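You operate a simulated robot arm through the tools that you are given. There is no shell and no other tool. Be economical: measure what you need, move in short steps, check, and stop when the job is done.

You are at the controls of a simulated robot arm. One attempt, no reset.

TASK
End the ohms test: hold, light, multimeter and box off, red plug out.
Fine: pull the red plug from the resistor box last and lay it on the bench.

The check looks at the end state, three seconds after you hand in, the way a careful person would. Anything else that was tipped, shoved, dropped, spilled or broken makes it a failure.

THE ROBOT
A 5-joint arm with a two-finger parallel gripper, fixed in place. Base frame: the origin is at the foot of the arm, x ahead of it, y to its left, z up; the work surface is at about z = 0. Lengths are in m, angles in degrees, forces in N, time in s.
With the tool pointing down near the work surface it reaches from about 0.26 to 0.6 m from the base axis. Its first joint turns from -66.0 to 66.0 degrees. The tool tilts only in the upright plane through the base axis and itself; it spins freely about its own axis. Payload 1.57 kg.
Tool frame: the origin (TCP) lies between the finger pads and is the grasp point; the fingertips stand 0.03 m ahead of it; z points along the fingers, y is the line along which they close. Largest opening 0.08 m; finger width 0.017, thickness 0.012; the body of the gripper, 0.04 by 0.082 m, starts 0.08 m behind the TCP.
Orientation is told as [roll, pitch, yaw] about the base's x, y, z axes, in that order, counted from this pose: with the fingers straight down and closing along the base's y, the tool's x points along the base's -x, its y along +y and its z along -z.

THE INTERFACE
- The arm moves only by the tool nudge_tool. Its argument "deltas" is one flat list of numbers, 7 for each row, row after row: the shift along the base's x, y, z in units of 20 mm (1.0 is 20 mm), then the turn, a rotation vector about the base's x, y, z in units of 6 degrees (1.0 is 6 degrees), then the gripper command, from -1 (shut) to 1 (fully open), values between in proportion. In form: [dx, dy, dz, ax, ay, az, hand, dx, dy, dz, ax, ay, az, hand, ...]. A call has 1 to 20 rows; each row shifts and turns the commanded pose from where the row before left it. A call with a number of a shift or a turn outside -1 to 1 is refused whole. Rows are played at 5 a second. More than 0.05 m and 8.6 degrees between two rows, or a gripper value outside its range, and nothing of the call is played. Where a pose cannot be reached the arm comes as near as it can. A force on the tool above 40 N (or 10 N above the force at the start of the call, whichever is more), or a blocked arm, ends the call early, and 0.2 s more pass. Each finger travels about 0.153 m/s and halts on what it meets, pressing with about 25 N; the grip force reading is that of the motor and also rises with nothing between the fingers. The clock runs only during rows and for 0.2 s after the last one: add rows that do not move to give the fingers time. The reply holds the time, the measured pose of the TCP, the force on the tool along the base axes, the opening and the grip force, in the units named above and with some noise, with the torque about the TCP (base axes, N m) and any sound that the robot's microphone picked up.
- Cameras (640 x 400 px; columns grow to the right, rows downward): "scene" is fixed at [0.037, 0.387, 0.5466]; the picture's right is [-0.78, -0.63, 0.00], its down [-0.28, 0.35, -0.89] and it looks along [0.56, -0.69, -0.45] (base axes); focal length 337 px, centre (320, 200). "wrist" rides on the gripper at [0.072, -0.007, -0.122] in the tool frame; the picture's right is [0.09, 1.00, 0.00], its down [-0.84, 0.08, -0.54] and it looks along [-0.54, 0.05, 0.84] (tool axes); focal length 238 px, centre (320, 200).
- camera(camera): a new picture of that camera. No time passes.
- locate(camera, pixels): for up to 12 pixels [column, row] of the newest picture of that camera ("zoom" is the newest enlarged one), the place [x, y, z] in the base frame of the surface seen there, good to about 0.003 m, but the place of the scene camera against the robot may be out by one fixed shift of up to 0.012 m in any direction. No time passes.
- inspect(camera, box): a new picture of the part [left, top, right, bottom] of that camera's present view, enlarged. No time passes.
- close_job(): hands the job in; it is judged then, once.

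Keep the steps short. Do not move on a guess: measure, check each grasp and each placing, and mend mistakes. In all there are 80 turns and 34 pictures (those below and enlarged ones count). Leave the gripper open and the arm clear of the work at the hand-in unless told otherwise, and finish with a single line.

The tools are called after "Request:" by a JSON object that holds its "method" and its "body". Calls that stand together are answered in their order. nudge_tool: Moves the arm, as the interface text tells. Its arguments: {"type":"object","properties":{"deltas":{"type":"array"}},"required":["deltas"]} The other tools are called the same way: camera (camera) takes a picture; locate (camera, pixels) gives the place of the surface under pixels of a picture; inspect (camera, box) takes an enlarged picture of a part of a camera's view; close_job () hands the job in.

At the start:

```text
t: 0.0
tcp_pos: [0.4195, -0.027, 0.3109]
tcp_rot: [0.0, 0.1, 0.0]
contact_force: [-0.5, 0.4, -0.2]
torque: [0.02, 0.01, -0.01]
opening: 0.0797
finger_force: 0.0
```

scene: 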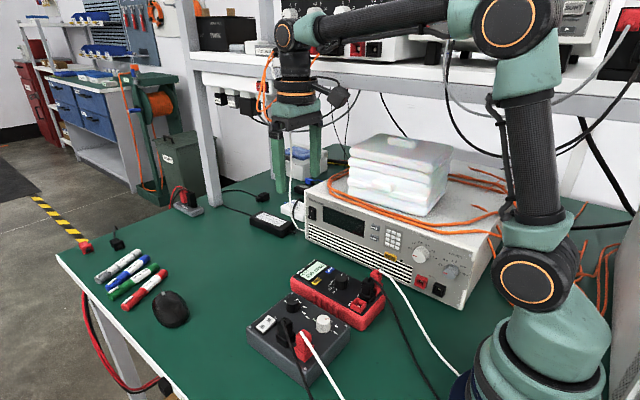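
wrist: 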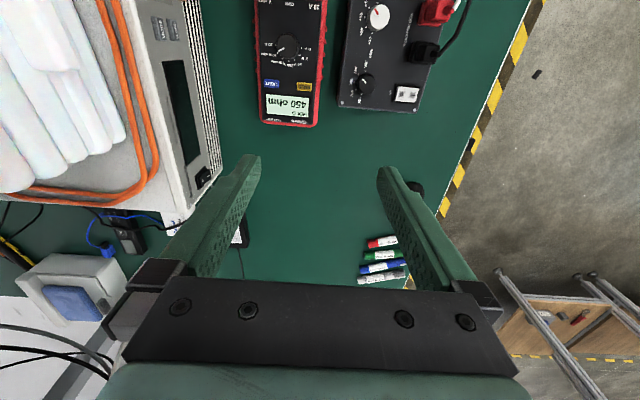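

I see the red multimeter and the dark resistor box beside it. I'll enlarge both to read the controls.

Request:
{"method": "inspect", "body": {"camera": "wrist", "box": [240, 0, 480, 150]}}

Request:
{"method": "inspect", "body": {"camera": "scene", "box": [230, 240, 470, 390]}}

```text
2.67 times, centred on (360, 75) of wrist
```

zoom: 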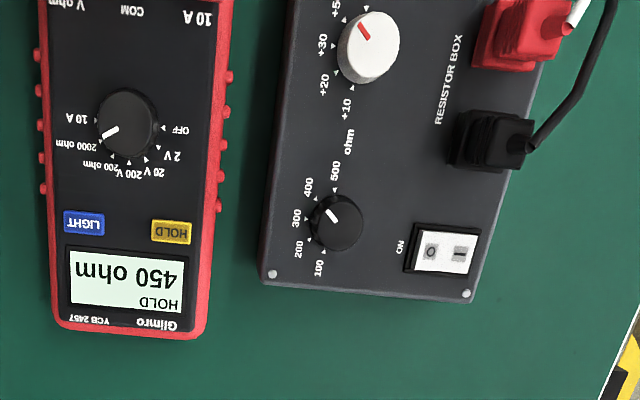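

```text
2.67 times, centred on (350, 315) of scene
```

zoom: 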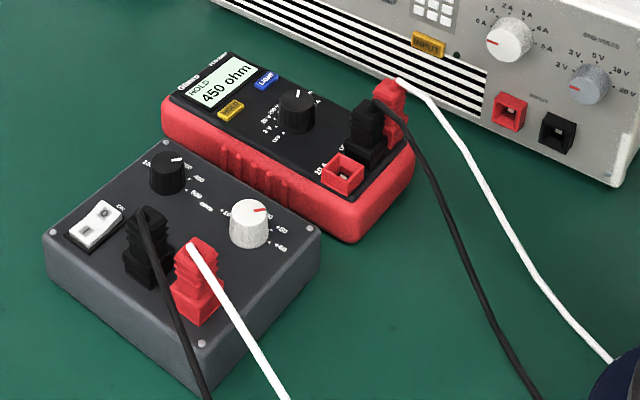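

HOLD shows on the display, the dial points at "2000 ohm", and OFF is on the other side of it. The box has a rocker and a red plug. I'll measure all of these in the wrist picture.

Request:
{"method": "locate", "body": {"camera": "wrist", "pixels": [[304, 87], [271, 83.5], [287, 44], [288, 106], [401.6, 94], [412.5, 95.6], [433, 12], [424, 50], [340, 104], [413, 110], [290, 115], [320, 160]]}}

Request:
{"method": "locate", "body": {"camera": "zoom", "pixels": [[230, 108], [265, 80], [296, 98], [103, 212], [84, 235], [192, 248], [198, 300], [147, 215], [310, 228], [202, 343], [168, 160], [250, 210]]}}

```text
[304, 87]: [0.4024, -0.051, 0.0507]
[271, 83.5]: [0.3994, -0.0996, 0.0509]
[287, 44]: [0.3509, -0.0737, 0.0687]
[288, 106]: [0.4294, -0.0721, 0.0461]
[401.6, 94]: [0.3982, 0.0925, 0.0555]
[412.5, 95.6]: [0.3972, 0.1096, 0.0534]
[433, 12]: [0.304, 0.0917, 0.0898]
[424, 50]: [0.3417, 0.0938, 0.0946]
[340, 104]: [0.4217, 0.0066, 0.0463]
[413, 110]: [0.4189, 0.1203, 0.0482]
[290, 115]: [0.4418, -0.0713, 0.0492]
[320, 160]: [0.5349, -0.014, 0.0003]
```

```text
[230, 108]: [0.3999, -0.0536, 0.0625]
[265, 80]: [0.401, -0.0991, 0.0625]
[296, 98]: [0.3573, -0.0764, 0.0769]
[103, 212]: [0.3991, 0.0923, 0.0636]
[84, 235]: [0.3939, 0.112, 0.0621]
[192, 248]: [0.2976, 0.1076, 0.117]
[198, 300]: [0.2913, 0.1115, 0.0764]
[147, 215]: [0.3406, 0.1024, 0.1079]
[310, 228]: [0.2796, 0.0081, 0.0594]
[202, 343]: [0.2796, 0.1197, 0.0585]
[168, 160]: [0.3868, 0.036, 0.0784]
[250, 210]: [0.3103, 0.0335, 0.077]
```

The meter face is at about z 0.05. HOLD is near (0.402, -0.051) and LIGHT near (0.399, -0.100). I'll shut the gripper, come down above HOLD to TCP z 0.13, then look again. I'm also measuring the power supply edge for clearance.

Request:
{"method": "locate", "body": {"camera": "wrist", "pixels": [[196, 120], [186, 10], [210, 180], [130, 60], [150, 200], [60, 120]]}}

Request:
{"method": "nudge_tool", "body": {"deltas": [-0.1, -0.14, -1, 0, 0, 0, -1, -0.1, -0.14, -1, 0, 0, 0, -1, -0.1, -0.14, -1, 0, 0, 0, -1, -0.1, -0.14, -1, 0, 0, 0, -1, -0.1, -0.14, -1, 0, 0, 0, -1, -0.1, -0.14, -1, 0, 0, 0, -1, -0.1, -0.14, -1, 0, 0, 0, -1, -0.1, -0.14, -1, 0, 0, 0, -1, -0.1, -0.13, -1, 0, 0, 0, -1, 0, 0, 0, 0, 0, 0, -1, 0, 0, 0, 0, 0, 0, -1]}}

Request:
{"method": "camera", "body": {"camera": "wrist"}}

```text
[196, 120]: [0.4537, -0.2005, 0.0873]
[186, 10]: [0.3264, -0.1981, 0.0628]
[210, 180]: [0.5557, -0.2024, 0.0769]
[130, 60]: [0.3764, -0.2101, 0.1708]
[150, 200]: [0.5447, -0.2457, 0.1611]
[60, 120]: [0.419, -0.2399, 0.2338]
```

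```text
t: 2.4
tcp_pos: [0.4027, -0.0492, 0.1327]
tcp_rot: [-0.1, 0.0, 0.0]
contact_force: [0.1, 0.3, 0.2]
torque: [0.03, 0.0, 0.0]
opening: 0.0
finger_force: 22.0
```

```text
29 pictures are left
```

wrist: 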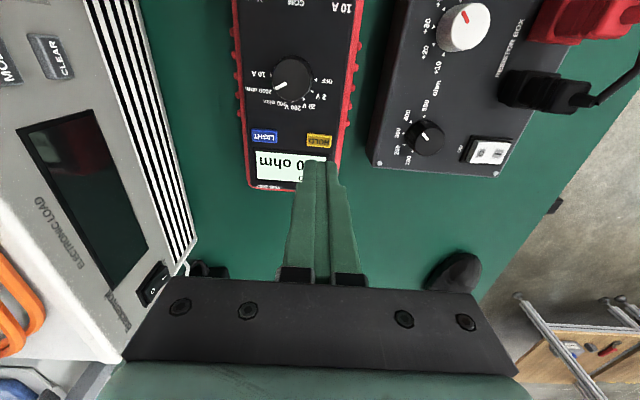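

I'm closer now. I'll measure the buttons, dial and rocker again from here.

Request:
{"method": "locate", "body": {"camera": "wrist", "pixels": [[319, 140], [264, 136], [292, 78], [277, 86], [332, 81], [245, 76], [479, 151], [496, 153], [309, 163], [333, 142], [307, 139]]}}

Request:
{"method": "inspect", "body": {"camera": "wrist", "box": [220, 20, 540, 220]}}

```text
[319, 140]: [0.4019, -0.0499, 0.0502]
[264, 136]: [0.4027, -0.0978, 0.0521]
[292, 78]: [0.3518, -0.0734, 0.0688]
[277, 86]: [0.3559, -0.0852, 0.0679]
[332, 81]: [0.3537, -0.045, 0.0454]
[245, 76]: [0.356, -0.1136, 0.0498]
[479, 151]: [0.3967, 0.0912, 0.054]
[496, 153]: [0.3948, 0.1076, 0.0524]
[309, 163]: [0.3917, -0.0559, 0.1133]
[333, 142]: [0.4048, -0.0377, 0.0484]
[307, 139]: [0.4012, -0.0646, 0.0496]
```

```text
2.00 times, centred on (380, 120) of wrist
```

zoom: 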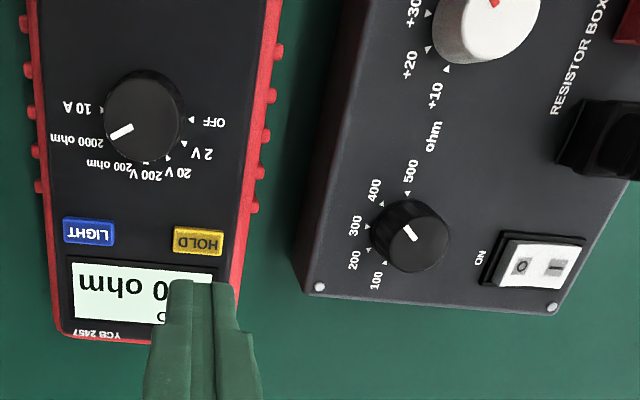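

The closed fingertips are over HOLD at (0.402, -0.050). I'll come down in small steps until there is contact or a click.

Request:
{"method": "nudge_tool", "body": {"deltas": [0, 0, -0.8, 0, 0, 0, -1, 0, 0, -0.8, 0, 0, 0, -1, 0, 0, -0.75, 0, 0, 0, -1, 0, 0, -0.08, 0, 0, 0, -1, 0, 0, -0.08, 0, 0, 0, -1, 0, 0, -0.08, 0, 0, 0, -1]}}

```text
t: 3.8
tcp_pos: [0.4027, -0.0508, 0.0805]
tcp_rot: [-0.1, 0.0, 0.1]
contact_force: [-0.4, 0.1, -0.4]
torque: [-0.04, 0.03, -0.03]
opening: 0.0
finger_force: 21.3
```

No contact yet at z 0.0805. I'll keep going in 1 mm steps.

Request:
{"method": "nudge_tool", "body": {"deltas": [0, 0, -0.05, 0, 0, 0, -1, 0, 0, -0.05, 0, 0, 0, -1, 0, 0, 0, 0, 0, 0, -1]}}

```text
t: 4.6
tcp_pos: [0.4037, -0.051, 0.0786]
tcp_rot: [0.0, 0.0, 0.0]
contact_force: [-0.1, 1.0, 2.6]
torque: [0.06, 0.01, 0.0]
opening: 0.0001
finger_force: 20.6
heard: click
```

I heard a click at z 0.0786. I'll lift 30 mm, which also brings the display into view, and look.

Request:
{"method": "nudge_tool", "body": {"deltas": [0, 0, 0.5, 0, 0, 0, -1, 0, 0, 1, 0, 0, 0, -1, 0, -0.6, 0, 0, 0, 0, -1, 0, -0.6, 0, 0, 0, 0, -1, 0, -0.6, 0, 0, 0, 0, -1, 0, -0.6, 0, 0, 0, 0, -1, 0, 0, 0, 0, 0, 0, -1]}}

Request:
{"method": "inspect", "body": {"camera": "scene", "box": [230, 240, 470, 390]}}

```text
t: 6.2
tcp_pos: [0.4023, -0.1005, 0.1093]
tcp_rot: [0.0, -0.1, 0.0]
contact_force: [-0.2, 0.2, -0.5]
torque: [-0.03, 0.02, 0.02]
opening: 0.0001
finger_force: 21.3
```

```text
2.67 times, centred on (350, 315) of scene
```

zoom: 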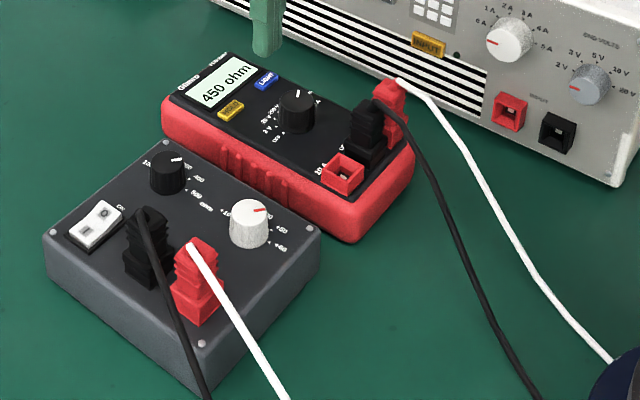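

HOLD has gone from the display. The tips are now over LIGHT at (0.402, -0.099), so I'll press it the same way.

Request:
{"method": "nudge_tool", "body": {"deltas": [0, 0.05, -0.7, 0, 0, 0, -1, 0, 0, -0.65, 0, 0, 0, -1, 0, 0, -0.05, 0, 0, 0, -1, 0, 0, -0.05, 0, 0, 0, -1, 0, 0, -0.05, 0, 0, 0, -1, 0, 0, 0, 0, 0, 0, -1]}}

```text
t: 7.6
tcp_pos: [0.4031, -0.0995, 0.0785]
tcp_rot: [0.0, -0.1, 0.0]
contact_force: [-0.1, -1.0, 1.7]
torque: [-0.01, 0.0, -0.02]
opening: 0.0
finger_force: 21.1
heard: click
```

Click. I'll lift 60 mm to clear the dial and check the meter.

Request:
{"method": "nudge_tool", "body": {"deltas": [0, 0, 0.7, 0, 0, 0, -1, 0, 0, 1, 0, 0, 0, -1, 0, 0, 1, 0, 0, 0, -1, 0, 0, 0.5, 0, 0, 0, -1, 0, 0, 0, 0, 0, 0, -1]}}

Request:
{"method": "inspect", "body": {"camera": "scene", "box": [270, 240, 430, 340]}}

Request:
{"method": "inspect", "body": {"camera": "wrist", "box": [250, 40, 410, 140]}}

```text
t: 8.8
tcp_pos: [0.4031, -0.0982, 0.1426]
tcp_rot: [0.0, 0.0, 0.0]
contact_force: [-0.2, 1.4, 0.3]
torque: [0.02, 0.0, 0.01]
opening: 0.0
finger_force: 21.4
```

```text
4.00 times, centred on (350, 290) of scene
```

zoom: 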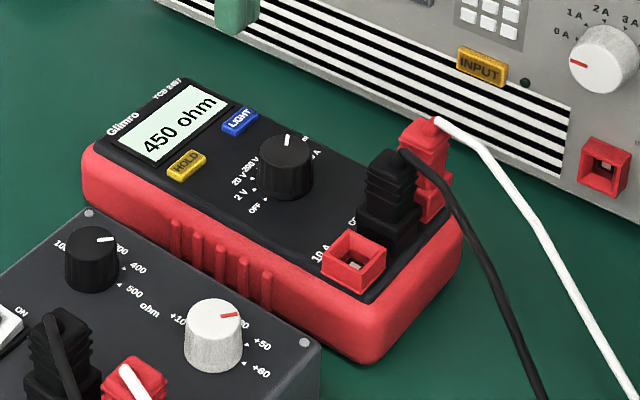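

```text
4.00 times, centred on (330, 90) of wrist
```

zoom: 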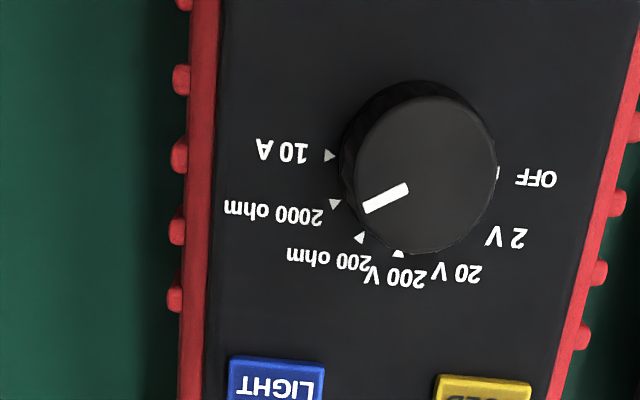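

The display colour barely seems changed, so I can't tell yet whether the light is now on or off. I'll look at it from the wrist camera to compare.

Request:
{"method": "inspect", "body": {"camera": "wrist", "box": [240, 80, 400, 180]}}

Request:
{"method": "inspect", "body": {"camera": "scene", "box": [290, 255, 350, 293]}}

```text
4.00 times, centred on (320, 130) of wrist
```

zoom: 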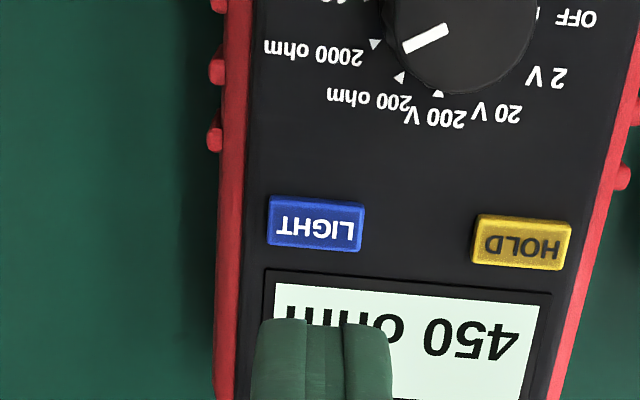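

```text
10.53 times, centred on (320, 274) of scene
```

zoom: 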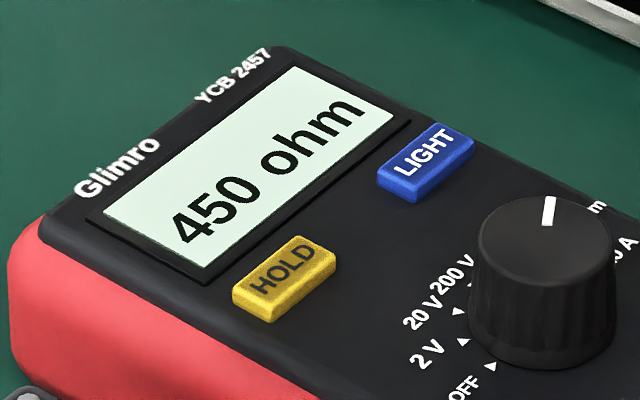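

I can't tell from one picture. I'll press LIGHT once more and compare the same scene crop; the lit and unlit states should then differ.

Request:
{"method": "nudge_tool", "body": {"deltas": [0, -0.05, -1, 0, 0, 0, -1, 0, 0, -1, 0, 0, 0, -1, 0, 0, -1, 0, 0, 0, -1, 0, 0, -0.1, 0, 0, 0, -1, 0, 0, -0.05, 0, 0, 0, -1, 0, 0, -0.05, 0, 0, 0, -1, 0, 0, 0, 0, 0, 0, -1]}}

Request:
{"method": "nudge_tool", "body": {"deltas": [0, 0, 0.7, 0, 0, 0, -1, 0, 0, 1, 0, 0, 0, -1, 0, 0, 1, 0, 0, 0, -1, 0, 0, 0.5, 0, 0, 0, -1, 0, 0, 0, 0, 0, 0, -1]}}

Request:
{"method": "inspect", "body": {"camera": "scene", "box": [290, 255, 350, 293]}}

```text
t: 10.4
tcp_pos: [0.4023, -0.0992, 0.0762]
tcp_rot: [0.0, 0.1, 0.0]
contact_force: [-0.8, 0.1, 3.8]
torque: [-0.01, 0.0, -0.01]
opening: 0.0
finger_force: 21.3
heard: click
```

```text
t: 11.6
tcp_pos: [0.403, -0.0983, 0.1413]
tcp_rot: [-0.1, 0.0, 0.1]
contact_force: [0.1, 0.0, -0.3]
torque: [0.01, 0.02, -0.03]
opening: 0.0002
finger_force: 20.9
```

```text
10.53 times, centred on (320, 274) of scene
```

zoom: 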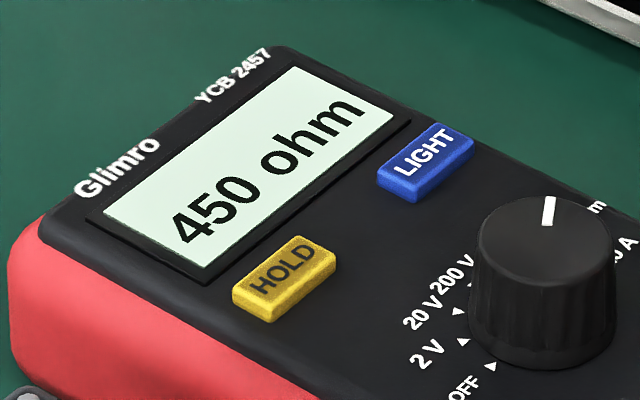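

Two short presses made no visible difference. Many meters need a long press for the backlight, so I'll press and keep it down for about 3 s.

Request:
{"method": "nudge_tool", "body": {"deltas": [0, -0.05, -1, 0, 0, 0, -1, 0, 0, -1, 0, 0, 0, -1, 0, 0, -1, 0, 0, 0, -1, 0, 0, -0.1, 0, 0, 0, -1, 0, 0, -0.05, 0, 0, 0, -1, 0, 0, 0, 0, 0, 0, -1, 0, 0, 0, 0, 0, 0, -1, 0, 0, 0, 0, 0, 0, -1, 0, 0, 0, 0, 0, 0, -1, 0, 0, 0, 0, 0, 0, -1, 0, 0, 0, 0, 0, 0, -1, 0, 0, 0, 0, 0, 0, -1, 0, 0, 0, 0, 0, 0, -1, 0, 0, 0, 0, 0, 0, -1, 0, 0, 0, 0, 0, 0, -1, 0, 0, 0, 0, 0, 0, -1, 0, 0, 0, 0, 0, 0, -1, 0, 0, 0, 0, 0, 0, -1, 0, 0, 0, 0, 0, 0, -1, 0, 0, 0, 0, 0, 0, -1]}}

Request:
{"method": "inspect", "body": {"camera": "scene", "box": [290, 255, 350, 293]}}

```text
t: 15.8
tcp_pos: [0.4027, -0.0998, 0.0792]
tcp_rot: [0.0, 0.0, 0.0]
contact_force: [0.0, -0.3, 1.8]
torque: [-0.01, 0.0, -0.03]
opening: 0.0001
finger_force: 21.6
heard: click
```

```text
10.53 times, centred on (320, 274) of scene
```

zoom: 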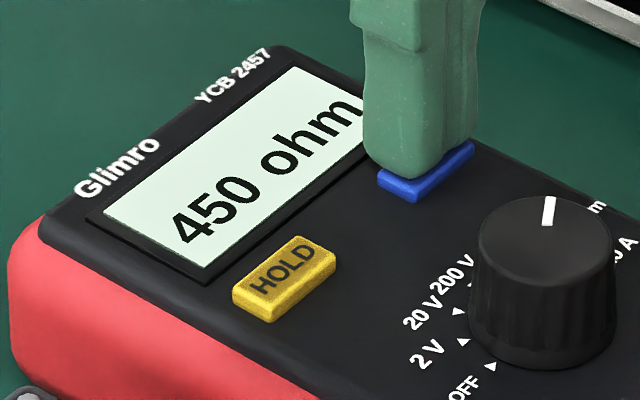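

The display is still pale and unchanged while held. I'll release, go back to the same height, and take the same wrist crop as after the first press, for a like-for-like comparison.

Request:
{"method": "nudge_tool", "body": {"deltas": [0, 0, 0.7, 0, 0, 0, -1, 0, 0, 1, 0, 0, 0, -1, 0, 0, 1, 0, 0, 0, -1, 0, 0, 0.5, 0, 0, 0, -1, 0, 0, 0, 0, 0, 0, -1]}}

Request:
{"method": "inspect", "body": {"camera": "wrist", "box": [240, 80, 400, 180]}}

```text
t: 17.0
tcp_pos: [0.4032, -0.099, 0.1432]
tcp_rot: [0.0, -0.1, 0.0]
contact_force: [0.1, -0.6, -0.1]
torque: [0.01, -0.02, -0.03]
opening: 0.0
finger_force: 21.8
```

```text
4.00 times, centred on (320, 130) of wrist
```

zoom: 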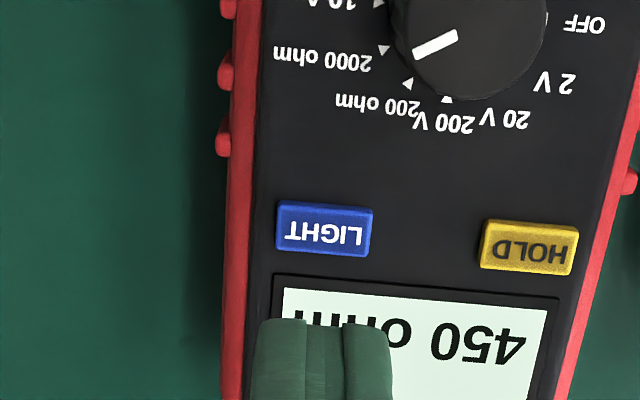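

Presses 1 and 3 leave the same parity, so those wrist crops would match anyway. I'll make one more, firmer press and compare the wrist crop.

Request:
{"method": "nudge_tool", "body": {"deltas": [0, -0.05, -1, 0, 0, 0, -1, 0, 0, -1, 0, 0, 0, -1, 0, 0, -1, 0, 0, 0, -1, 0, 0, -0.2, 0, 0, 0, -1, 0, 0, -0.1, 0, 0, 0, -1, 0, 0, -0.05, 0, 0, 0, -1, 0, 0, 0, 0, 0, 0, -1]}}

Request:
{"method": "nudge_tool", "body": {"deltas": [0, 0, 0.85, 0, 0, 0, -1, 0, 0, 1, 0, 0, 0, -1, 0, 0, 1, 0, 0, 0, -1, 0, 0, 0.5, 0, 0, 0, -1, 0, 0, 0, 0, 0, 0, -1]}}

Request:
{"method": "inspect", "body": {"camera": "wrist", "box": [240, 80, 400, 180]}}

```text
t: 18.6
tcp_pos: [0.4024, -0.0998, 0.0764]
tcp_rot: [0.0, -0.1, 0.0]
contact_force: [-2.0, 1.1, 15.9]
torque: [0.05, 0.15, 0.07]
opening: 0.0
finger_force: 21.7
heard: click
```

```text
t: 19.8
tcp_pos: [0.4017, -0.0993, 0.1427]
tcp_rot: [0.0, 0.0, 0.0]
contact_force: [-0.5, 0.3, 0.5]
torque: [-0.02, -0.02, -0.02]
opening: 0.0
finger_force: 21.5
```

```text
4.00 times, centred on (320, 130) of wrist
```

zoom: 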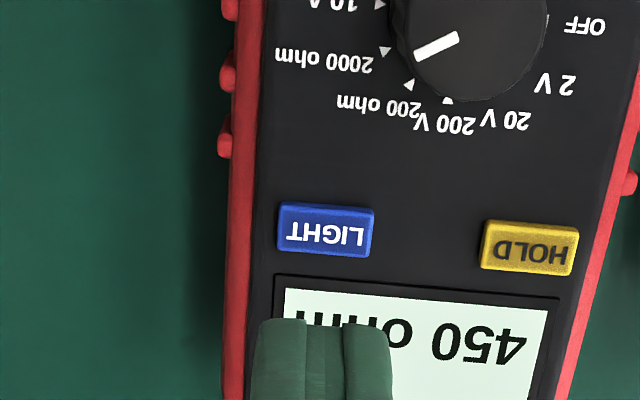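

A bottomed press (16 N) gives no visible change either. The screen may show the light only once the meter is off, so I'll do the dial next and check the light again afterwards. The dial must turn about 150° counter-clockwise, so I'll pre-spin the tool by -75° above it, opened to about 55 mm.

Request:
{"method": "nudge_tool", "body": {"deltas": [-0.2, 0.1, 0, 0, 0, -1, 0.4, -0.2, 0.1, 0, 0, 0, -1, 0.4, -0.2, 0.1, 0, 0, 0, -1, 0.4, -0.2, 0.1, 0, 0, 0, -1, 0.4, -0.2, 0.1, 0, 0, 0, -1, 0.4, -0.2, 0.1, 0, 0, 0, -1, 0.4, -0.2, 0.1, 0, 0, 0, -1, 0.4, -0.2, 0.1, 0, 0, 0, -1, 0.4, -0.2, 0.1, 0, 0, 0, -1, 0.4, -0.2, 0.1, 0, 0, 0, -1, 0.4, -0.2, 0.1, 0, 0, 0, -1, 0.4, -0.2, 0.1, 0, 0, 0, -1, 0.4, -0.1, 0.1, 0, 0, 0, -0.5, 0.4, 0, 0, 0, 0, 0, 0, 0.4]}}

Request:
{"method": "camera", "body": {"camera": "wrist"}}

Request:
{"method": "camera", "body": {"camera": "scene"}}

```text
t: 22.8
tcp_pos: [0.3519, -0.0746, 0.1435]
tcp_rot: [0.0, 0.0, -75.1]
contact_force: [0.1, -0.1, -0.2]
torque: [-0.02, 0.01, 0.0]
opening: 0.0558
finger_force: 0.2
```

```text
18 pictures are left
```

wrist: 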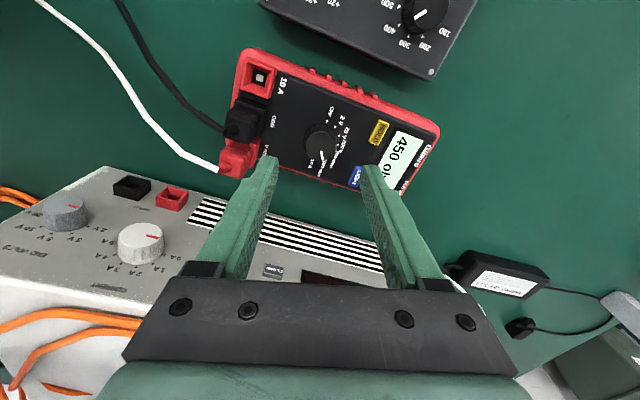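

```text
17 pictures are left
```

scene: 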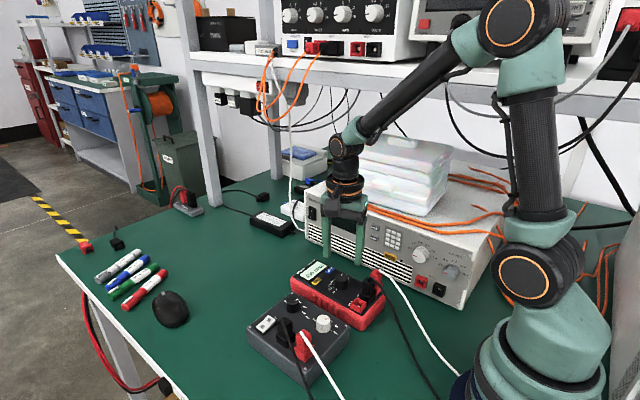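

The gripper is over the dial. I'll measure the dial's edges and its neighbours before coming down.

Request:
{"method": "locate", "body": {"camera": "wrist", "pixels": [[323, 141], [307, 141], [334, 146], [252, 107], [245, 125], [369, 130], [356, 172], [297, 110], [340, 160], [322, 128]]}}

Request:
{"method": "inspect", "body": {"camera": "wrist", "box": [220, 50, 460, 200]}}

```text
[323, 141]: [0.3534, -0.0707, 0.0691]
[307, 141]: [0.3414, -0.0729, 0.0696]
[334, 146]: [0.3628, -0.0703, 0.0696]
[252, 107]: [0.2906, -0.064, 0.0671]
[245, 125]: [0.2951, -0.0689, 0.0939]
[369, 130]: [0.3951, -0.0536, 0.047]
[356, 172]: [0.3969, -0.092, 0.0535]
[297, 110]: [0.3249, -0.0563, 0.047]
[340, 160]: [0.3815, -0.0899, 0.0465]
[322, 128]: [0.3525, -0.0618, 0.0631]
```

```text
2.67 times, centred on (340, 125) of wrist
```

zoom: 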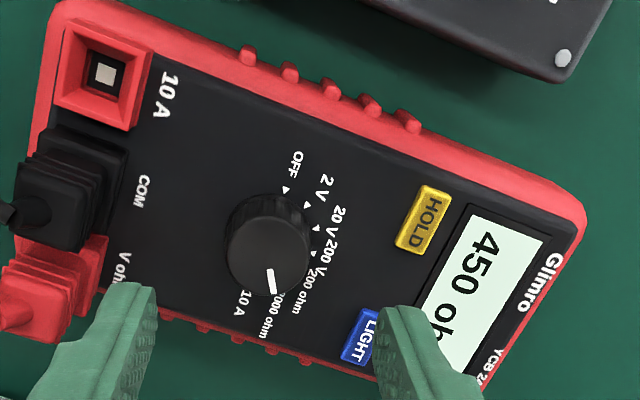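

The dial is about 26 mm across, centred near (0.352, -0.0735), with its top at z 0.069. I'll narrow to 42 mm, go down to TCP z 0.084, then close on it.

Request:
{"method": "nudge_tool", "body": {"deltas": [0, 0.03, 0, 0, 0, 0, 0.05, 0, 0, -0.75, 0, 0, 0, 0.05, 0, 0, -0.75, 0, 0, 0, 0.05, 0, 0, -0.75, 0, 0, 0, 0.05, 0, 0, -0.7, 0, 0, 0, 0.05, 0, 0, 0, 0, 0, 0, 0.05]}}

Request:
{"method": "nudge_tool", "body": {"deltas": [0, 0, 0, 0, 0, 0, -0.3, 0, 0, 0, 0, 0, 0, -0.6, 0, 0, 0, 0, 0, 0, -1, 0, 0, 0, 0, 0, 0, -1]}}

```text
t: 24.2
tcp_pos: [0.3533, -0.0725, 0.0844]
tcp_rot: [0.0, -0.1, -75.1]
contact_force: [0.2, -0.2, 0.2]
torque: [0.01, 0.0, -0.01]
opening: 0.0421
finger_force: 0.0
```

```text
t: 25.2
tcp_pos: [0.3522, -0.0741, 0.0834]
tcp_rot: [-0.1, -0.1, -74.9]
contact_force: [-5.7, -0.6, 0.4]
torque: [-0.02, 0.14, -0.04]
opening: 0.0272
finger_force: 24.8
```

The dial is gripped at 27 mm. There is a small 6 N side force along -x, so I'll ease 1 mm that way and turn the first 30° counter-clockwise.

Request:
{"method": "nudge_tool", "body": {"deltas": [-0.05, 0, 0, 0, 0, 0, -1, 0, 0, 0, 0, 0, 1, -1, 0, 0, 0, 0, 0, 1, -1, 0, 0, 0, 0, 0, 1, -1, 0, 0, 0, 0, 0, 1, -1, 0, 0, 0, 0, 0, 1, -1, 0, 0, 0, 0, 0, 0, -1]}}

Request:
{"method": "inspect", "body": {"camera": "scene", "box": [270, 240, 430, 340]}}

```text
t: 26.8
tcp_pos: [0.353, -0.0738, 0.0833]
tcp_rot: [0.1, -0.1, -44.9]
contact_force: [-2.2, 6.2, 8.8]
torque: [0.27, 0.1, 0.02]
opening: 0.0271
finger_force: 24.5
```

```text
4.00 times, centred on (350, 290) of scene
```

zoom: 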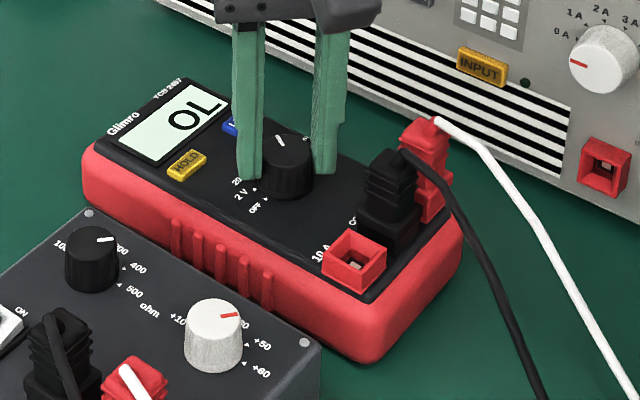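

The display now reads OL (200 ohm range), so the direction is right and the grip doesn't slip. Turning on by 60°.

Request:
{"method": "nudge_tool", "body": {"deltas": [0, 0, 0, 0, 0, 1, -1, 0, 0, 0, 0, 0, 1, -1, 0, 0, 0, 0, 0, 1, -1, 0, 0, 0, 0, 0, 1, -1, 0, 0, 0, 0, 0, 1, -1, 0, 0, 0, 0, 0, 1, -1, 0, 0, 0, 0, 0, 1, -1, 0, 0, 0, 0, 0, 1, -1, 0, 0, 0, 0, 0, 1, -1, 0, 0, 0, 0, 0, 1, -1, 0, 0, 0, 0, 0, 0, -1]}}

```text
t: 29.2
tcp_pos: [0.3533, -0.0746, 0.0842]
tcp_rot: [-0.1, 0.1, 15.0]
contact_force: [-3.3, -11.9, 14.9]
torque: [-0.34, -0.11, 0.0]
opening: 0.0276
finger_force: 24.8
```

Side and upward forces have built up to about 15 N because I'm slightly off centre. I'll open a little, relax, shift slightly and regrip before the last 60°.

Request:
{"method": "nudge_tool", "body": {"deltas": [0, 0, 0, 0, 0, 0, 0.05, 0, 0, 0, 0, 0, 0, 0.05, 0, 0, 0, 0, 0, 0, 0.05]}}

Request:
{"method": "inspect", "body": {"camera": "wrist", "box": [220, 0, 460, 150]}}

```text
t: 30.0
tcp_pos: [0.3518, -0.0736, 0.0836]
tcp_rot: [0.0, 0.0, 15.0]
contact_force: [0.0, 0.5, 0.7]
torque: [-0.01, -0.01, -0.01]
opening: 0.0423
finger_force: 0.0
```

```text
2.67 times, centred on (340, 75) of wrist
```

zoom: 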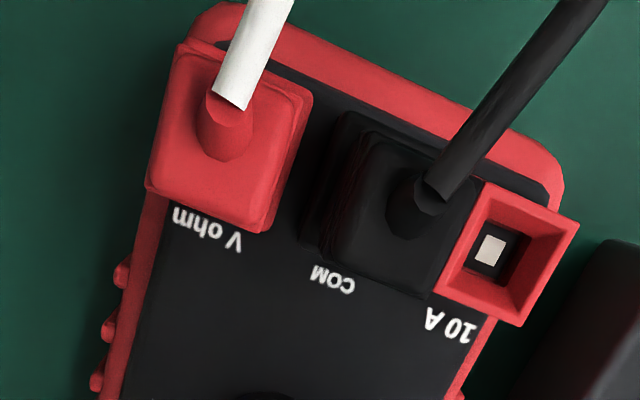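

Forces are zero when open. I'll regrip and read the force.

Request:
{"method": "nudge_tool", "body": {"deltas": [0, 0, 0, 0, 0, 0, -0.3, 0, 0, 0, 0, 0, 0, -0.7, 0, 0, 0, 0, 0, 0, -1, 0, 0, 0, 0, 0, 0, -1]}}

Request:
{"method": "nudge_tool", "body": {"deltas": [0, 0, 0, 0, 0, 1, -1, 0, 0, 0, 0, 0, 1, -1, 0, 0, 0, 0, 0, 1, -1, 0, 0, 0, 0, 0, 1, -1, 0, 0, 0, 0, 0, 1, -1, 0, 0, 0, 0, 0, 1, -1, 0, 0, 0, 0, 0, 1, -1, 0, 0, 0, 0, 0, 1, -1, 0, 0, 0, 0, 0, 1, -1, 0, 0, 0, 0, 0, 0, -1]}}

Request:
{"method": "inspect", "body": {"camera": "scene", "box": [270, 240, 430, 340]}}

```text
t: 31.0
tcp_pos: [0.3509, -0.0742, 0.084]
tcp_rot: [0.0, -0.1, 14.9]
contact_force: [0.6, -2.2, -1.0]
torque: [-0.03, -0.03, -0.02]
opening: 0.0275
finger_force: 24.7
```

```text
t: 33.2
tcp_pos: [0.3513, -0.0745, 0.0826]
tcp_rot: [0.0, 0.0, 69.1]
contact_force: [0.3, 0.1, -0.1]
torque: [-0.03, 0.05, -0.01]
opening: 0.0275
finger_force: 25.3
```

```text
4.00 times, centred on (350, 290) of scene
```

zoom: 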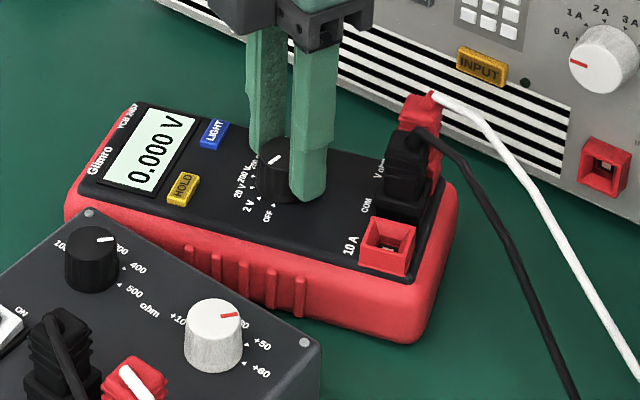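

The dial turned partway, but the whole meter has swivelled on the bench this time, because I had no downward pressure. I'll measure by how much before putting it back.

Request:
{"method": "locate", "body": {"camera": "zoom", "pixels": [[183, 188], [213, 133], [88, 195], [410, 255], [415, 340], [275, 158], [268, 200], [272, 219], [253, 155]]}}

Request:
{"method": "inspect", "body": {"camera": "scene", "box": [310, 260, 370, 298]}}

```text
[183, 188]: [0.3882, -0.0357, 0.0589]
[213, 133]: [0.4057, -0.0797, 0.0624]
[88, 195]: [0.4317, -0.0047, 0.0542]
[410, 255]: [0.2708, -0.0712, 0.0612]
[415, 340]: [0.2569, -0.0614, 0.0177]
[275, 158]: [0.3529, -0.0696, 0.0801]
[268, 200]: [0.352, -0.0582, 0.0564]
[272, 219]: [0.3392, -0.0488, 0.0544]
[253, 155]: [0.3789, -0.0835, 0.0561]
```

```text
10.53 times, centred on (340, 279) of scene
```

zoom: 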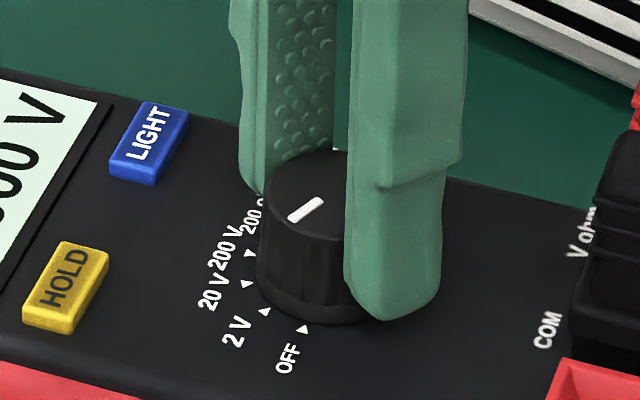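

The meter is turned about +20° around the dial; HOLD–LIGHT direction went from -88.6° to -68.3°. The dial pointer is now near 2 V. With no downward pressure the meter follows the dial, so I'll turn back 20° and check.

Request:
{"method": "nudge_tool", "body": {"deltas": [0, 0, 0, 0, 0, -1, -1, 0, 0, 0, 0, 0, -1, -1, 0, 0, 0, 0, 0, -1, -1, 0, 0, 0, 0, 0, -0.35, -1, 0, 0, 0, 0, 0, 0, -1]}}

Request:
{"method": "inspect", "body": {"camera": "scene", "box": [290, 250, 386, 310]}}

```text
t: 34.4
tcp_pos: [0.3505, -0.075, 0.0838]
tcp_rot: [0.1, 0.2, 48.9]
contact_force: [-10.4, 8.2, 12.6]
torque: [0.21, 0.33, 0.03]
opening: 0.0276
finger_force: 25.0
```

```text
6.67 times, centred on (338, 280) of scene
```

zoom: 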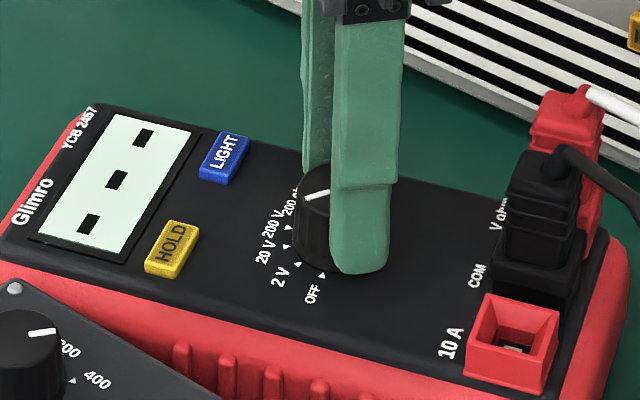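

The display shows "---", so the dial is between positions. I'll measure the meter's heading now.

Request:
{"method": "locate", "body": {"camera": "zoom", "pixels": [[172, 244], [224, 155], [15, 288], [327, 275], [318, 192]]}}

```text
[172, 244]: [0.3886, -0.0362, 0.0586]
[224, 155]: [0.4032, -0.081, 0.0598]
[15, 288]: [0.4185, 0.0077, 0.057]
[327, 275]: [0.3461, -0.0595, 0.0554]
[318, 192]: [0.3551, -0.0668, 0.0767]
```

The meter didn't follow; the dial turned back instead, under 12 N of down force. So down pressure makes the dial turn, and without it the meter drags. I'll regrip to zero the forces and turn back 18° with a slight upward bias, so the meter follows.

Request:
{"method": "nudge_tool", "body": {"deltas": [0, 0, 0, 0, 0, 0, 0.05, 0, 0, 0, 0, 0, 0.5, 0.05, 0, 0, 0, 0, 0, 0, -0.5, 0, 0, 0, 0, 0, 0, -1, 0, 0, 0, 0, 0, 0, -1, 0, 0, 0, 0, 0, 0, -1]}}

Request:
{"method": "nudge_tool", "body": {"deltas": [0, 0, 0.06, 0, 0, 0, -1, 0, 0, 0.02, 0, 0, -1, -1, 0, 0, 0, 0, 0, -1, -1, 0, 0, 0, 0, 0, -1, -1, 0, 0, 0, 0, 0, -0.5, -1, 0, 0, 0, 0, 0, 0, -1]}}

Request:
{"method": "inspect", "body": {"camera": "scene", "box": [290, 250, 386, 310]}}

```text
t: 35.8
tcp_pos: [0.3523, -0.0746, 0.0834]
tcp_rot: [0.0, 0.0, 51.9]
contact_force: [-3.2, 3.6, 2.9]
torque: [0.1, 0.12, 0.0]
opening: 0.0273
finger_force: 25.0
```

```text
t: 37.2
tcp_pos: [0.3521, -0.0747, 0.0849]
tcp_rot: [0.0, 0.1, 30.8]
contact_force: [-0.3, 0.3, -0.1]
torque: [0.0, 0.04, 0.03]
opening: 0.0275
finger_force: 24.6
```

```text
6.67 times, centred on (338, 280) of scene
```

zoom: 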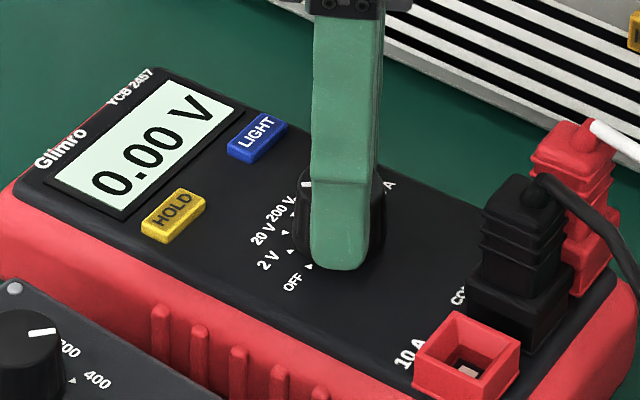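

The meter followed back. Measuring its heading again.

Request:
{"method": "locate", "body": {"camera": "zoom", "pixels": [[174, 213], [258, 137], [15, 288]]}}

```text
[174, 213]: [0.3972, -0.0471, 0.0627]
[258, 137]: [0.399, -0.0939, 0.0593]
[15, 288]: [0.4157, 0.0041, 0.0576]
```

The heading is back within about a degree, and the position within a few mm. The dial is at 20 V, so OFF is 60° further. First I'll press down on the dial and read the force.

Request:
{"method": "nudge_tool", "body": {"deltas": [0, 0, -0.08, 0, 0, 0, -1, 0, 0, -0.05, 0, 0, 0, -1, 0, 0, -0.05, 0, 0, 0, -1, 0, 0, 0, 0, 0, 0, -1]}}

```text
t: 38.2
tcp_pos: [0.3505, -0.0742, 0.0818]
tcp_rot: [0.0, 0.0, 31.0]
contact_force: [-8.0, 12.4, 24.2]
torque: [0.46, 0.28, 0.0]
opening: 0.0276
finger_force: 24.8
```

24 N down on the dial, good. Turning +30° with this pressure.

Request:
{"method": "nudge_tool", "body": {"deltas": [0, 0, 0, 0, 0, 1, -1, 0, 0, 0, 0, 0, 1, -1, 0, 0, 0, 0, 0, 1, -1, 0, 0, 0, 0, 0, 1, -1, 0, 0, 0, 0, 0, 1, -1, 0, 0, 0, 0, 0, 0, -1]}}

Request:
{"method": "inspect", "body": {"camera": "scene", "box": [290, 250, 386, 310]}}

```text
t: 39.6
tcp_pos: [0.3513, -0.0738, 0.082]
tcp_rot: [0.0, 0.0, 60.9]
contact_force: [-5.5, -3.3, 5.7]
torque: [-0.11, 0.13, 0.01]
opening: 0.0275
finger_force: 24.8
```

```text
6.67 times, centred on (338, 280) of scene
```

zoom: 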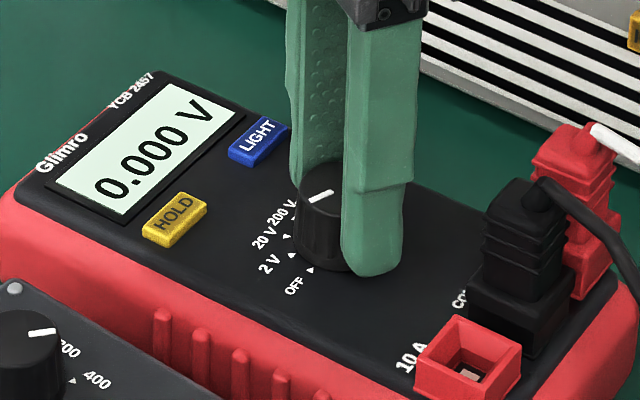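

The meter stayed put and the dial is at 2 V ("0.000 V"). Pressure dropped to 6 N, so I'll press again and turn the last 30°.

Request:
{"method": "nudge_tool", "body": {"deltas": [0, 0, -0.06, 0, 0, 0, -1, 0, 0, -0.05, 0, 0, 0, -1, 0, 0, 0, 0, 0, 1, -1, 0, 0, 0, 0, 0, 1, -1, 0, 0, 0, 0, 0, 1, -1, 0, 0, 0, 0, 0, 1, -1, 0, 0, 0, 0, 0, 1, -1, 0, 0, 0, 0, 0, 0, -1]}}

Request:
{"method": "inspect", "body": {"camera": "scene", "box": [290, 250, 386, 310]}}

```text
t: 41.4
tcp_pos: [0.3508, -0.0748, 0.0777]
tcp_rot: [-0.2, 0.1, 91.1]
contact_force: [4.0, -1.1, 0.3]
torque: [-0.21, -0.09, -0.06]
opening: 0.0278
finger_force: 24.7
```

```text
6.67 times, centred on (338, 280) of scene
```

zoom: 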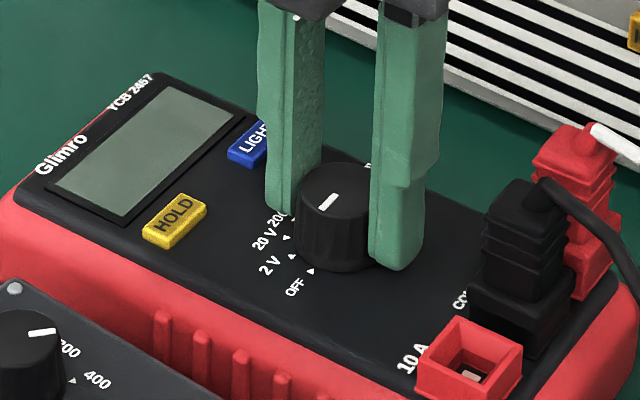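

The display went blank and grey, and the meter didn't move: it is OFF. The blank grey shows the pale display was lit, so my LIGHT presses never put the light out. I don't want to leave the light latched on, so I'll turn back to 2 V to see whether it is remembered. Regripping higher and pressing down first.

Request:
{"method": "nudge_tool", "body": {"deltas": [0, 0, 0, 0, 0, 0, 0.05, 0, 0, 0.1, 0, 0, 0, 0.05, 0, 0, 0.1, 0, 0, 0, 0.05, 0, 0, 0, 0, 0, 0, -0.5, 0, 0, 0, 0, 0, 0, -1, 0, 0, 0, 0, 0, 0, -1, 0, 0, -0.05, 0, 0, 0, -1, 0, 0, -0.05, 0, 0, 0, -1, 0, 0, 0, 0, 0, 0, -1]}}

```text
t: 43.4
tcp_pos: [0.3524, -0.0752, 0.0821]
tcp_rot: [-0.2, 0.0, 90.9]
contact_force: [-2.2, 9.8, 19.9]
torque: [0.37, 0.04, -0.01]
opening: 0.0277
finger_force: 25.0
```

Pressing with 20 N. Turning back 30°.

Request:
{"method": "nudge_tool", "body": {"deltas": [0, 0, 0, 0, 0, -1, -1, 0, 0, 0, 0, 0, -1, -1, 0, 0, 0, 0, 0, -1, -1, 0, 0, 0, 0, 0, -1, -1, 0, 0, 0, 0, 0, -1, -1, 0, 0, 0, 0, 0, 0, -1]}}

Request:
{"method": "inspect", "body": {"camera": "scene", "box": [290, 250, 386, 310]}}

```text
t: 44.8
tcp_pos: [0.3512, -0.0747, 0.0811]
tcp_rot: [-0.1, -0.1, 60.9]
contact_force: [0.1, -7.1, 2.6]
torque: [-0.12, -0.12, -0.03]
opening: 0.0277
finger_force: 25.0
```

```text
6.67 times, centred on (338, 280) of scene
```

zoom: 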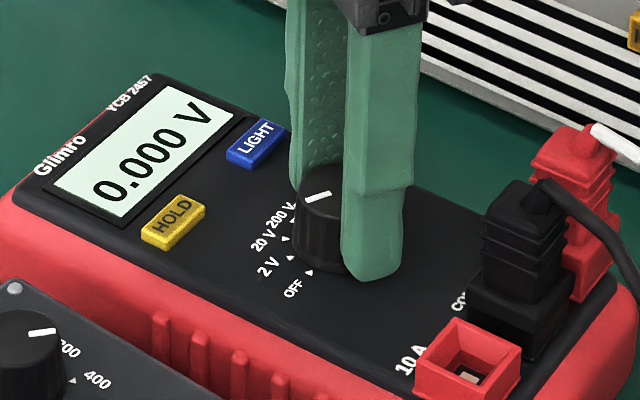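

The display is lit again, so the state is remembered. I'll go back to LIGHT (now about (0.401, -0.093)) and press it fully for several seconds. First I release, lift, and move over it with yaw back to 0.

Request:
{"method": "nudge_tool", "body": {"deltas": [0, 0, 0, 0, 0, 0, 0.05, 0, 0, 0, 0, 0, 0, 0.05, 0, 0, 0.9, 0, 0, 0, 0.05, 0, 0, 0.9, 0, 0, 0, 0.05, 0.25, -0.092, 0, 0, 0, -1, -1, 0.25, -0.092, 0, 0, 0, -1, -1, 0.25, -0.092, 0, 0, 0, -1, -1, 0.25, -0.092, 0, 0, 0, -1, -1, 0.25, -0.092, 0, 0, 0, -1, -1, 0.25, -0.092, 0, 0, 0, -1, -1, 0.25, -0.092, 0, 0, 0, -1, -1, 0.25, -0.092, 0, 0, 0, -1, -1, 0.25, -0.092, 0, 0, 0, -1, -1, 0.225, -0.092, 0, 0, 0, -1, -1, 0, 0, 0, 0, 0, -0.15, -1, 0, 0, 0, 0, 0, 0, -1]}}

```text
t: 48.2
tcp_pos: [0.4017, -0.0913, 0.1161]
tcp_rot: [0.0, 0.0, -0.1]
contact_force: [0.9, -1.2, -0.7]
torque: [0.0, 0.0, 0.01]
opening: 0.0
finger_force: 21.5
```

Above LIGHT. Pressing to near full travel and holding for about 3 s or more, then a picture while pressed.

Request:
{"method": "nudge_tool", "body": {"deltas": [0, -0.08, -0.8, 0, 0, 0, -1, 0, 0, -0.8, 0, 0, 0, -1, 0, 0, -0.3, 0, 0, 0, -1, 0, 0, -0.07, 0, 0, 0, -1, 0, 0, 0, 0, 0, 0, -1, 0, 0, 0, 0, 0, 0, -1, 0, 0, 0, 0, 0, 0, -1, 0, 0, 0, 0, 0, 0, -1, 0, 0, 0, 0, 0, 0, -1, 0, 0, 0, 0, 0, 0, -1, 0, 0, 0, 0, 0, 0, -1, 0, 0, 0, 0, 0, 0, -1, 0, 0, 0, 0, 0, 0, -1, 0, 0, 0, 0, 0, 0, -1, 0, 0, 0, 0, 0, 0, -1, 0, 0, 0, 0, 0, 0, -1, 0, 0, 0, 0, 0, 0, -1, 0, 0, 0, 0, 0, 0, -1, 0, 0, 0, 0, 0, 0, -1]}}

Request:
{"method": "inspect", "body": {"camera": "scene", "box": [230, 240, 390, 340]}}

```text
t: 52.2
tcp_pos: [0.4015, -0.0929, 0.078]
tcp_rot: [0.0, -0.1, 0.0]
contact_force: [0.0, 0.5, 2.2]
torque: [0.0, -0.01, 0.0]
opening: 0.0
finger_force: 20.7
heard: click
```

```text
4.00 times, centred on (310, 290) of scene
```

zoom: 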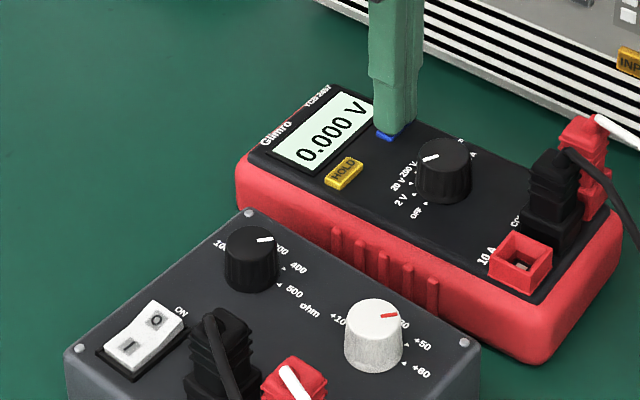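

Still no visible change in the lit display, with a click at every press. HOLD responds to each click, so I assume LIGHT does too and the camera just doesn't show it. That's five presses, an odd number, so the light should now be off if it started on. I'll leave it so and turn the dial off again: lift, move over the dial, open and descend.

Request:
{"method": "nudge_tool", "body": {"deltas": [0, 0, 0.9, 0, 0, 0, -1, 0, 0, 0.9, 0, 0, 0, -1, -0.85, 0.3, 0, 0, 0, 0, 0.05, -0.85, 0.32, 0, 0, 0, 0, 0.05, -0.8, 0.3, 0, 0, 0, 0, 0.05, 0, 0, 0, 0, 0, 0, 0.05, 0, 0, -0.8, 0, 0, 0, 0.05, 0, 0, -0.7, 0, 0, 0, 0.05, 0, 0, 0, 0, 0, 0, 0.05, 0, 0, 0, 0, 0, 0, -0.5, 0, 0, 0, 0, 0, 0, -1, 0, 0, 0, 0, 0, 0, -1]}}

```text
t: 54.8
tcp_pos: [0.3511, -0.0765, 0.0849]
tcp_rot: [0.1, 0.0, 0.0]
contact_force: [-0.4, -0.5, -0.9]
torque: [0.04, -0.07, 0.01]
opening: 0.0272
finger_force: 25.4
```

Dial gripped with near-zero side forces. I'll press down, check the force, then turn 30° counter-clockwise.

Request:
{"method": "nudge_tool", "body": {"deltas": [0, 0, -0.05, 0, 0, 0, -1, 0, 0, -0.05, 0, 0, 0, -1, 0, 0, -0.02, 0, 0, 0, -1, 0, 0, 0, 0, 0, 0, -1]}}

Request:
{"method": "nudge_tool", "body": {"deltas": [0, 0, 0, 0, 0, 1, -1, 0, 0, 0, 0, 0, 1, -1, 0, 0, -0.02, 0, 0, 1, -1, 0, 0, -0.02, 0, 0, 1, -1, 0, 0, 0, 0, 0, 1, -1, 0, 0, 0, 0, 0, 0, -1]}}

```text
t: 55.8
tcp_pos: [0.3512, -0.0761, 0.0832]
tcp_rot: [0.0, -0.2, -0.1]
contact_force: [-11.0, -17.5, 19.9]
torque: [-0.64, 0.35, -0.02]
opening: 0.0272
finger_force: 24.7
```

```text
t: 57.2
tcp_pos: [0.3528, -0.075, 0.0817]
tcp_rot: [-0.1, -0.2, 30.1]
contact_force: [1.0, -18.0, 20.1]
torque: [-0.53, -0.07, 0.0]
opening: 0.0278
finger_force: 25.2
```

Turned. I'll release, lift, and move above the rocker's O side (about (0.397, 0.088)) with the fingers shut and yaw 90, so that the tips fit one half of the rocker. Then I check the meter and rocker.

Request:
{"method": "nudge_tool", "body": {"deltas": [0, 0, 0, 0, 0, 0, 0.05, 0, 0, 0, 0, 0, 0, 0.05, 0, 0, 0.85, 0, 0, 0, 0.05, 0, 0, 0.85, 0, 0, 0, 0.05, 0, 0, 0.85, 0, 0, 0, 0.05, 0, 0, 0.85, 0, 0, 0, -1, 0.22, 0.81, 0, 0, 0, 1, -1, 0.22, 0.81, 0, 0, 0, 1, -1, 0.22, 0.81, 0, 0, 0, 1, -1, 0.22, 0.81, 0, 0, 0, 1, -1, 0.22, 0.81, 0, 0, 0, 1, -1, 0.22, 0.81, 0, 0, 0, 1, -1, 0.22, 0.82, 0, 0, 0, 1, -1, 0.22, 0.82, 0, 0, 0, 1, -1, 0.22, 0.82, 0, 0, 0, 1, -1, 0.22, 0.82, 0, 0, 0, 1, -1, 0, 0, 0, 0, 0, 0, -1]}}

Request:
{"method": "inspect", "body": {"camera": "scene", "box": [230, 240, 390, 340]}}

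```text
t: 60.8
tcp_pos: [0.3961, 0.0881, 0.1489]
tcp_rot: [0.0, -0.1, 90.1]
contact_force: [0.0, -0.8, 0.4]
torque: [-0.01, 0.0, 0.02]
opening: 0.0
finger_force: 20.7
```

```text
4.00 times, centred on (310, 290) of scene
```

zoom: 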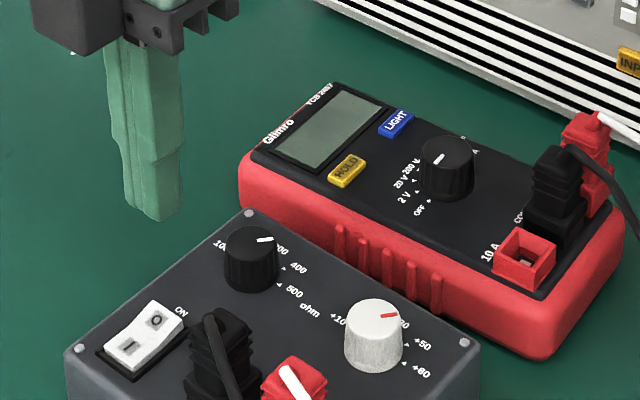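

The meter display is dark and the dial is at OFF. On the box rocker the "|" half measured 2 mm lower than "O", so it is on. I'll press the O half down in small steps until it clicks.

Request:
{"method": "nudge_tool", "body": {"deltas": [0, 0, -0.8, 0, 0, 0, -1, 0, 0, -0.8, 0, 0, 0, -1, 0, 0, -0.8, 0, 0, 0, -1, 0, 0, -0.7, 0, 0, 0, -1, 0, 0, -0.08, 0, 0, 0, -1, 0, 0, -0.06, 0, 0, 0, -1, 0, 0, -0.06, 0, 0, 0, -1, 0, 0, 0, 0, 0, 0, -1]}}

```text
t: 62.6
tcp_pos: [0.3955, 0.0881, 0.0838]
tcp_rot: [0.0, 0.0, 90.0]
contact_force: [0.1, -0.2, 0.5]
torque: [-0.01, 0.02, 0.03]
opening: 0.0002
finger_force: 21.7
```

No contact yet at z 0.0838. Continuing in about 1 mm steps.

Request:
{"method": "nudge_tool", "body": {"deltas": [0, 0, -0.05, 0, 0, 0, -1, 0, 0, -0.05, 0, 0, 0, -1, 0, 0, -0.05, 0, 0, 0, -1, 0, 0, 0, 0, 0, 0, -1]}}

```text
t: 63.3
tcp_pos: [0.3956, 0.0888, 0.0832]
tcp_rot: [-0.1, -0.1, 90.0]
contact_force: [-2.2, 1.4, 4.8]
torque: [0.06, 0.04, 0.01]
opening: 0.0
finger_force: 21.1
stopped in row 3: the force on the tool passed its limit at 44 N (the readings are from after the stop); the commanded pose is now the measured one
```

The force hit the limit with no click; the O half is stiff. Perhaps it is already down, or I'm touching the frame. I'll lift and look closely.

Request:
{"method": "nudge_tool", "body": {"deltas": [0, 0, 0.8, 0, 0, 0, -1, 0, 0, 0.8, 0, 0, 0, -1, 0.8, 0, 0.8, 0, 0, 0, -1, 0.8, 0, 0, 0, 0, 0, -1, 0, 0, 0, 0, 0, 0, -1]}}

Request:
{"method": "inspect", "body": {"camera": "scene", "box": [244, 302, 308, 342]}}

```text
t: 64.5
tcp_pos: [0.4273, 0.0887, 0.1333]
tcp_rot: [0.0, -0.1, 90.0]
contact_force: [-0.2, -0.1, 1.3]
torque: [0.01, -0.02, -0.01]
opening: 0.0
finger_force: 21.2
```

```text
10.00 times, centred on (276, 322) of scene
```

zoom: 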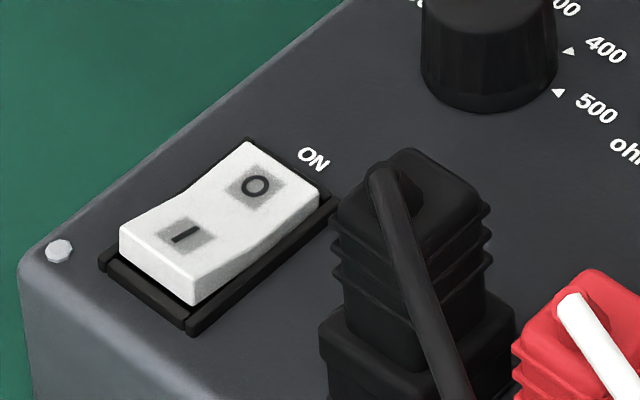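

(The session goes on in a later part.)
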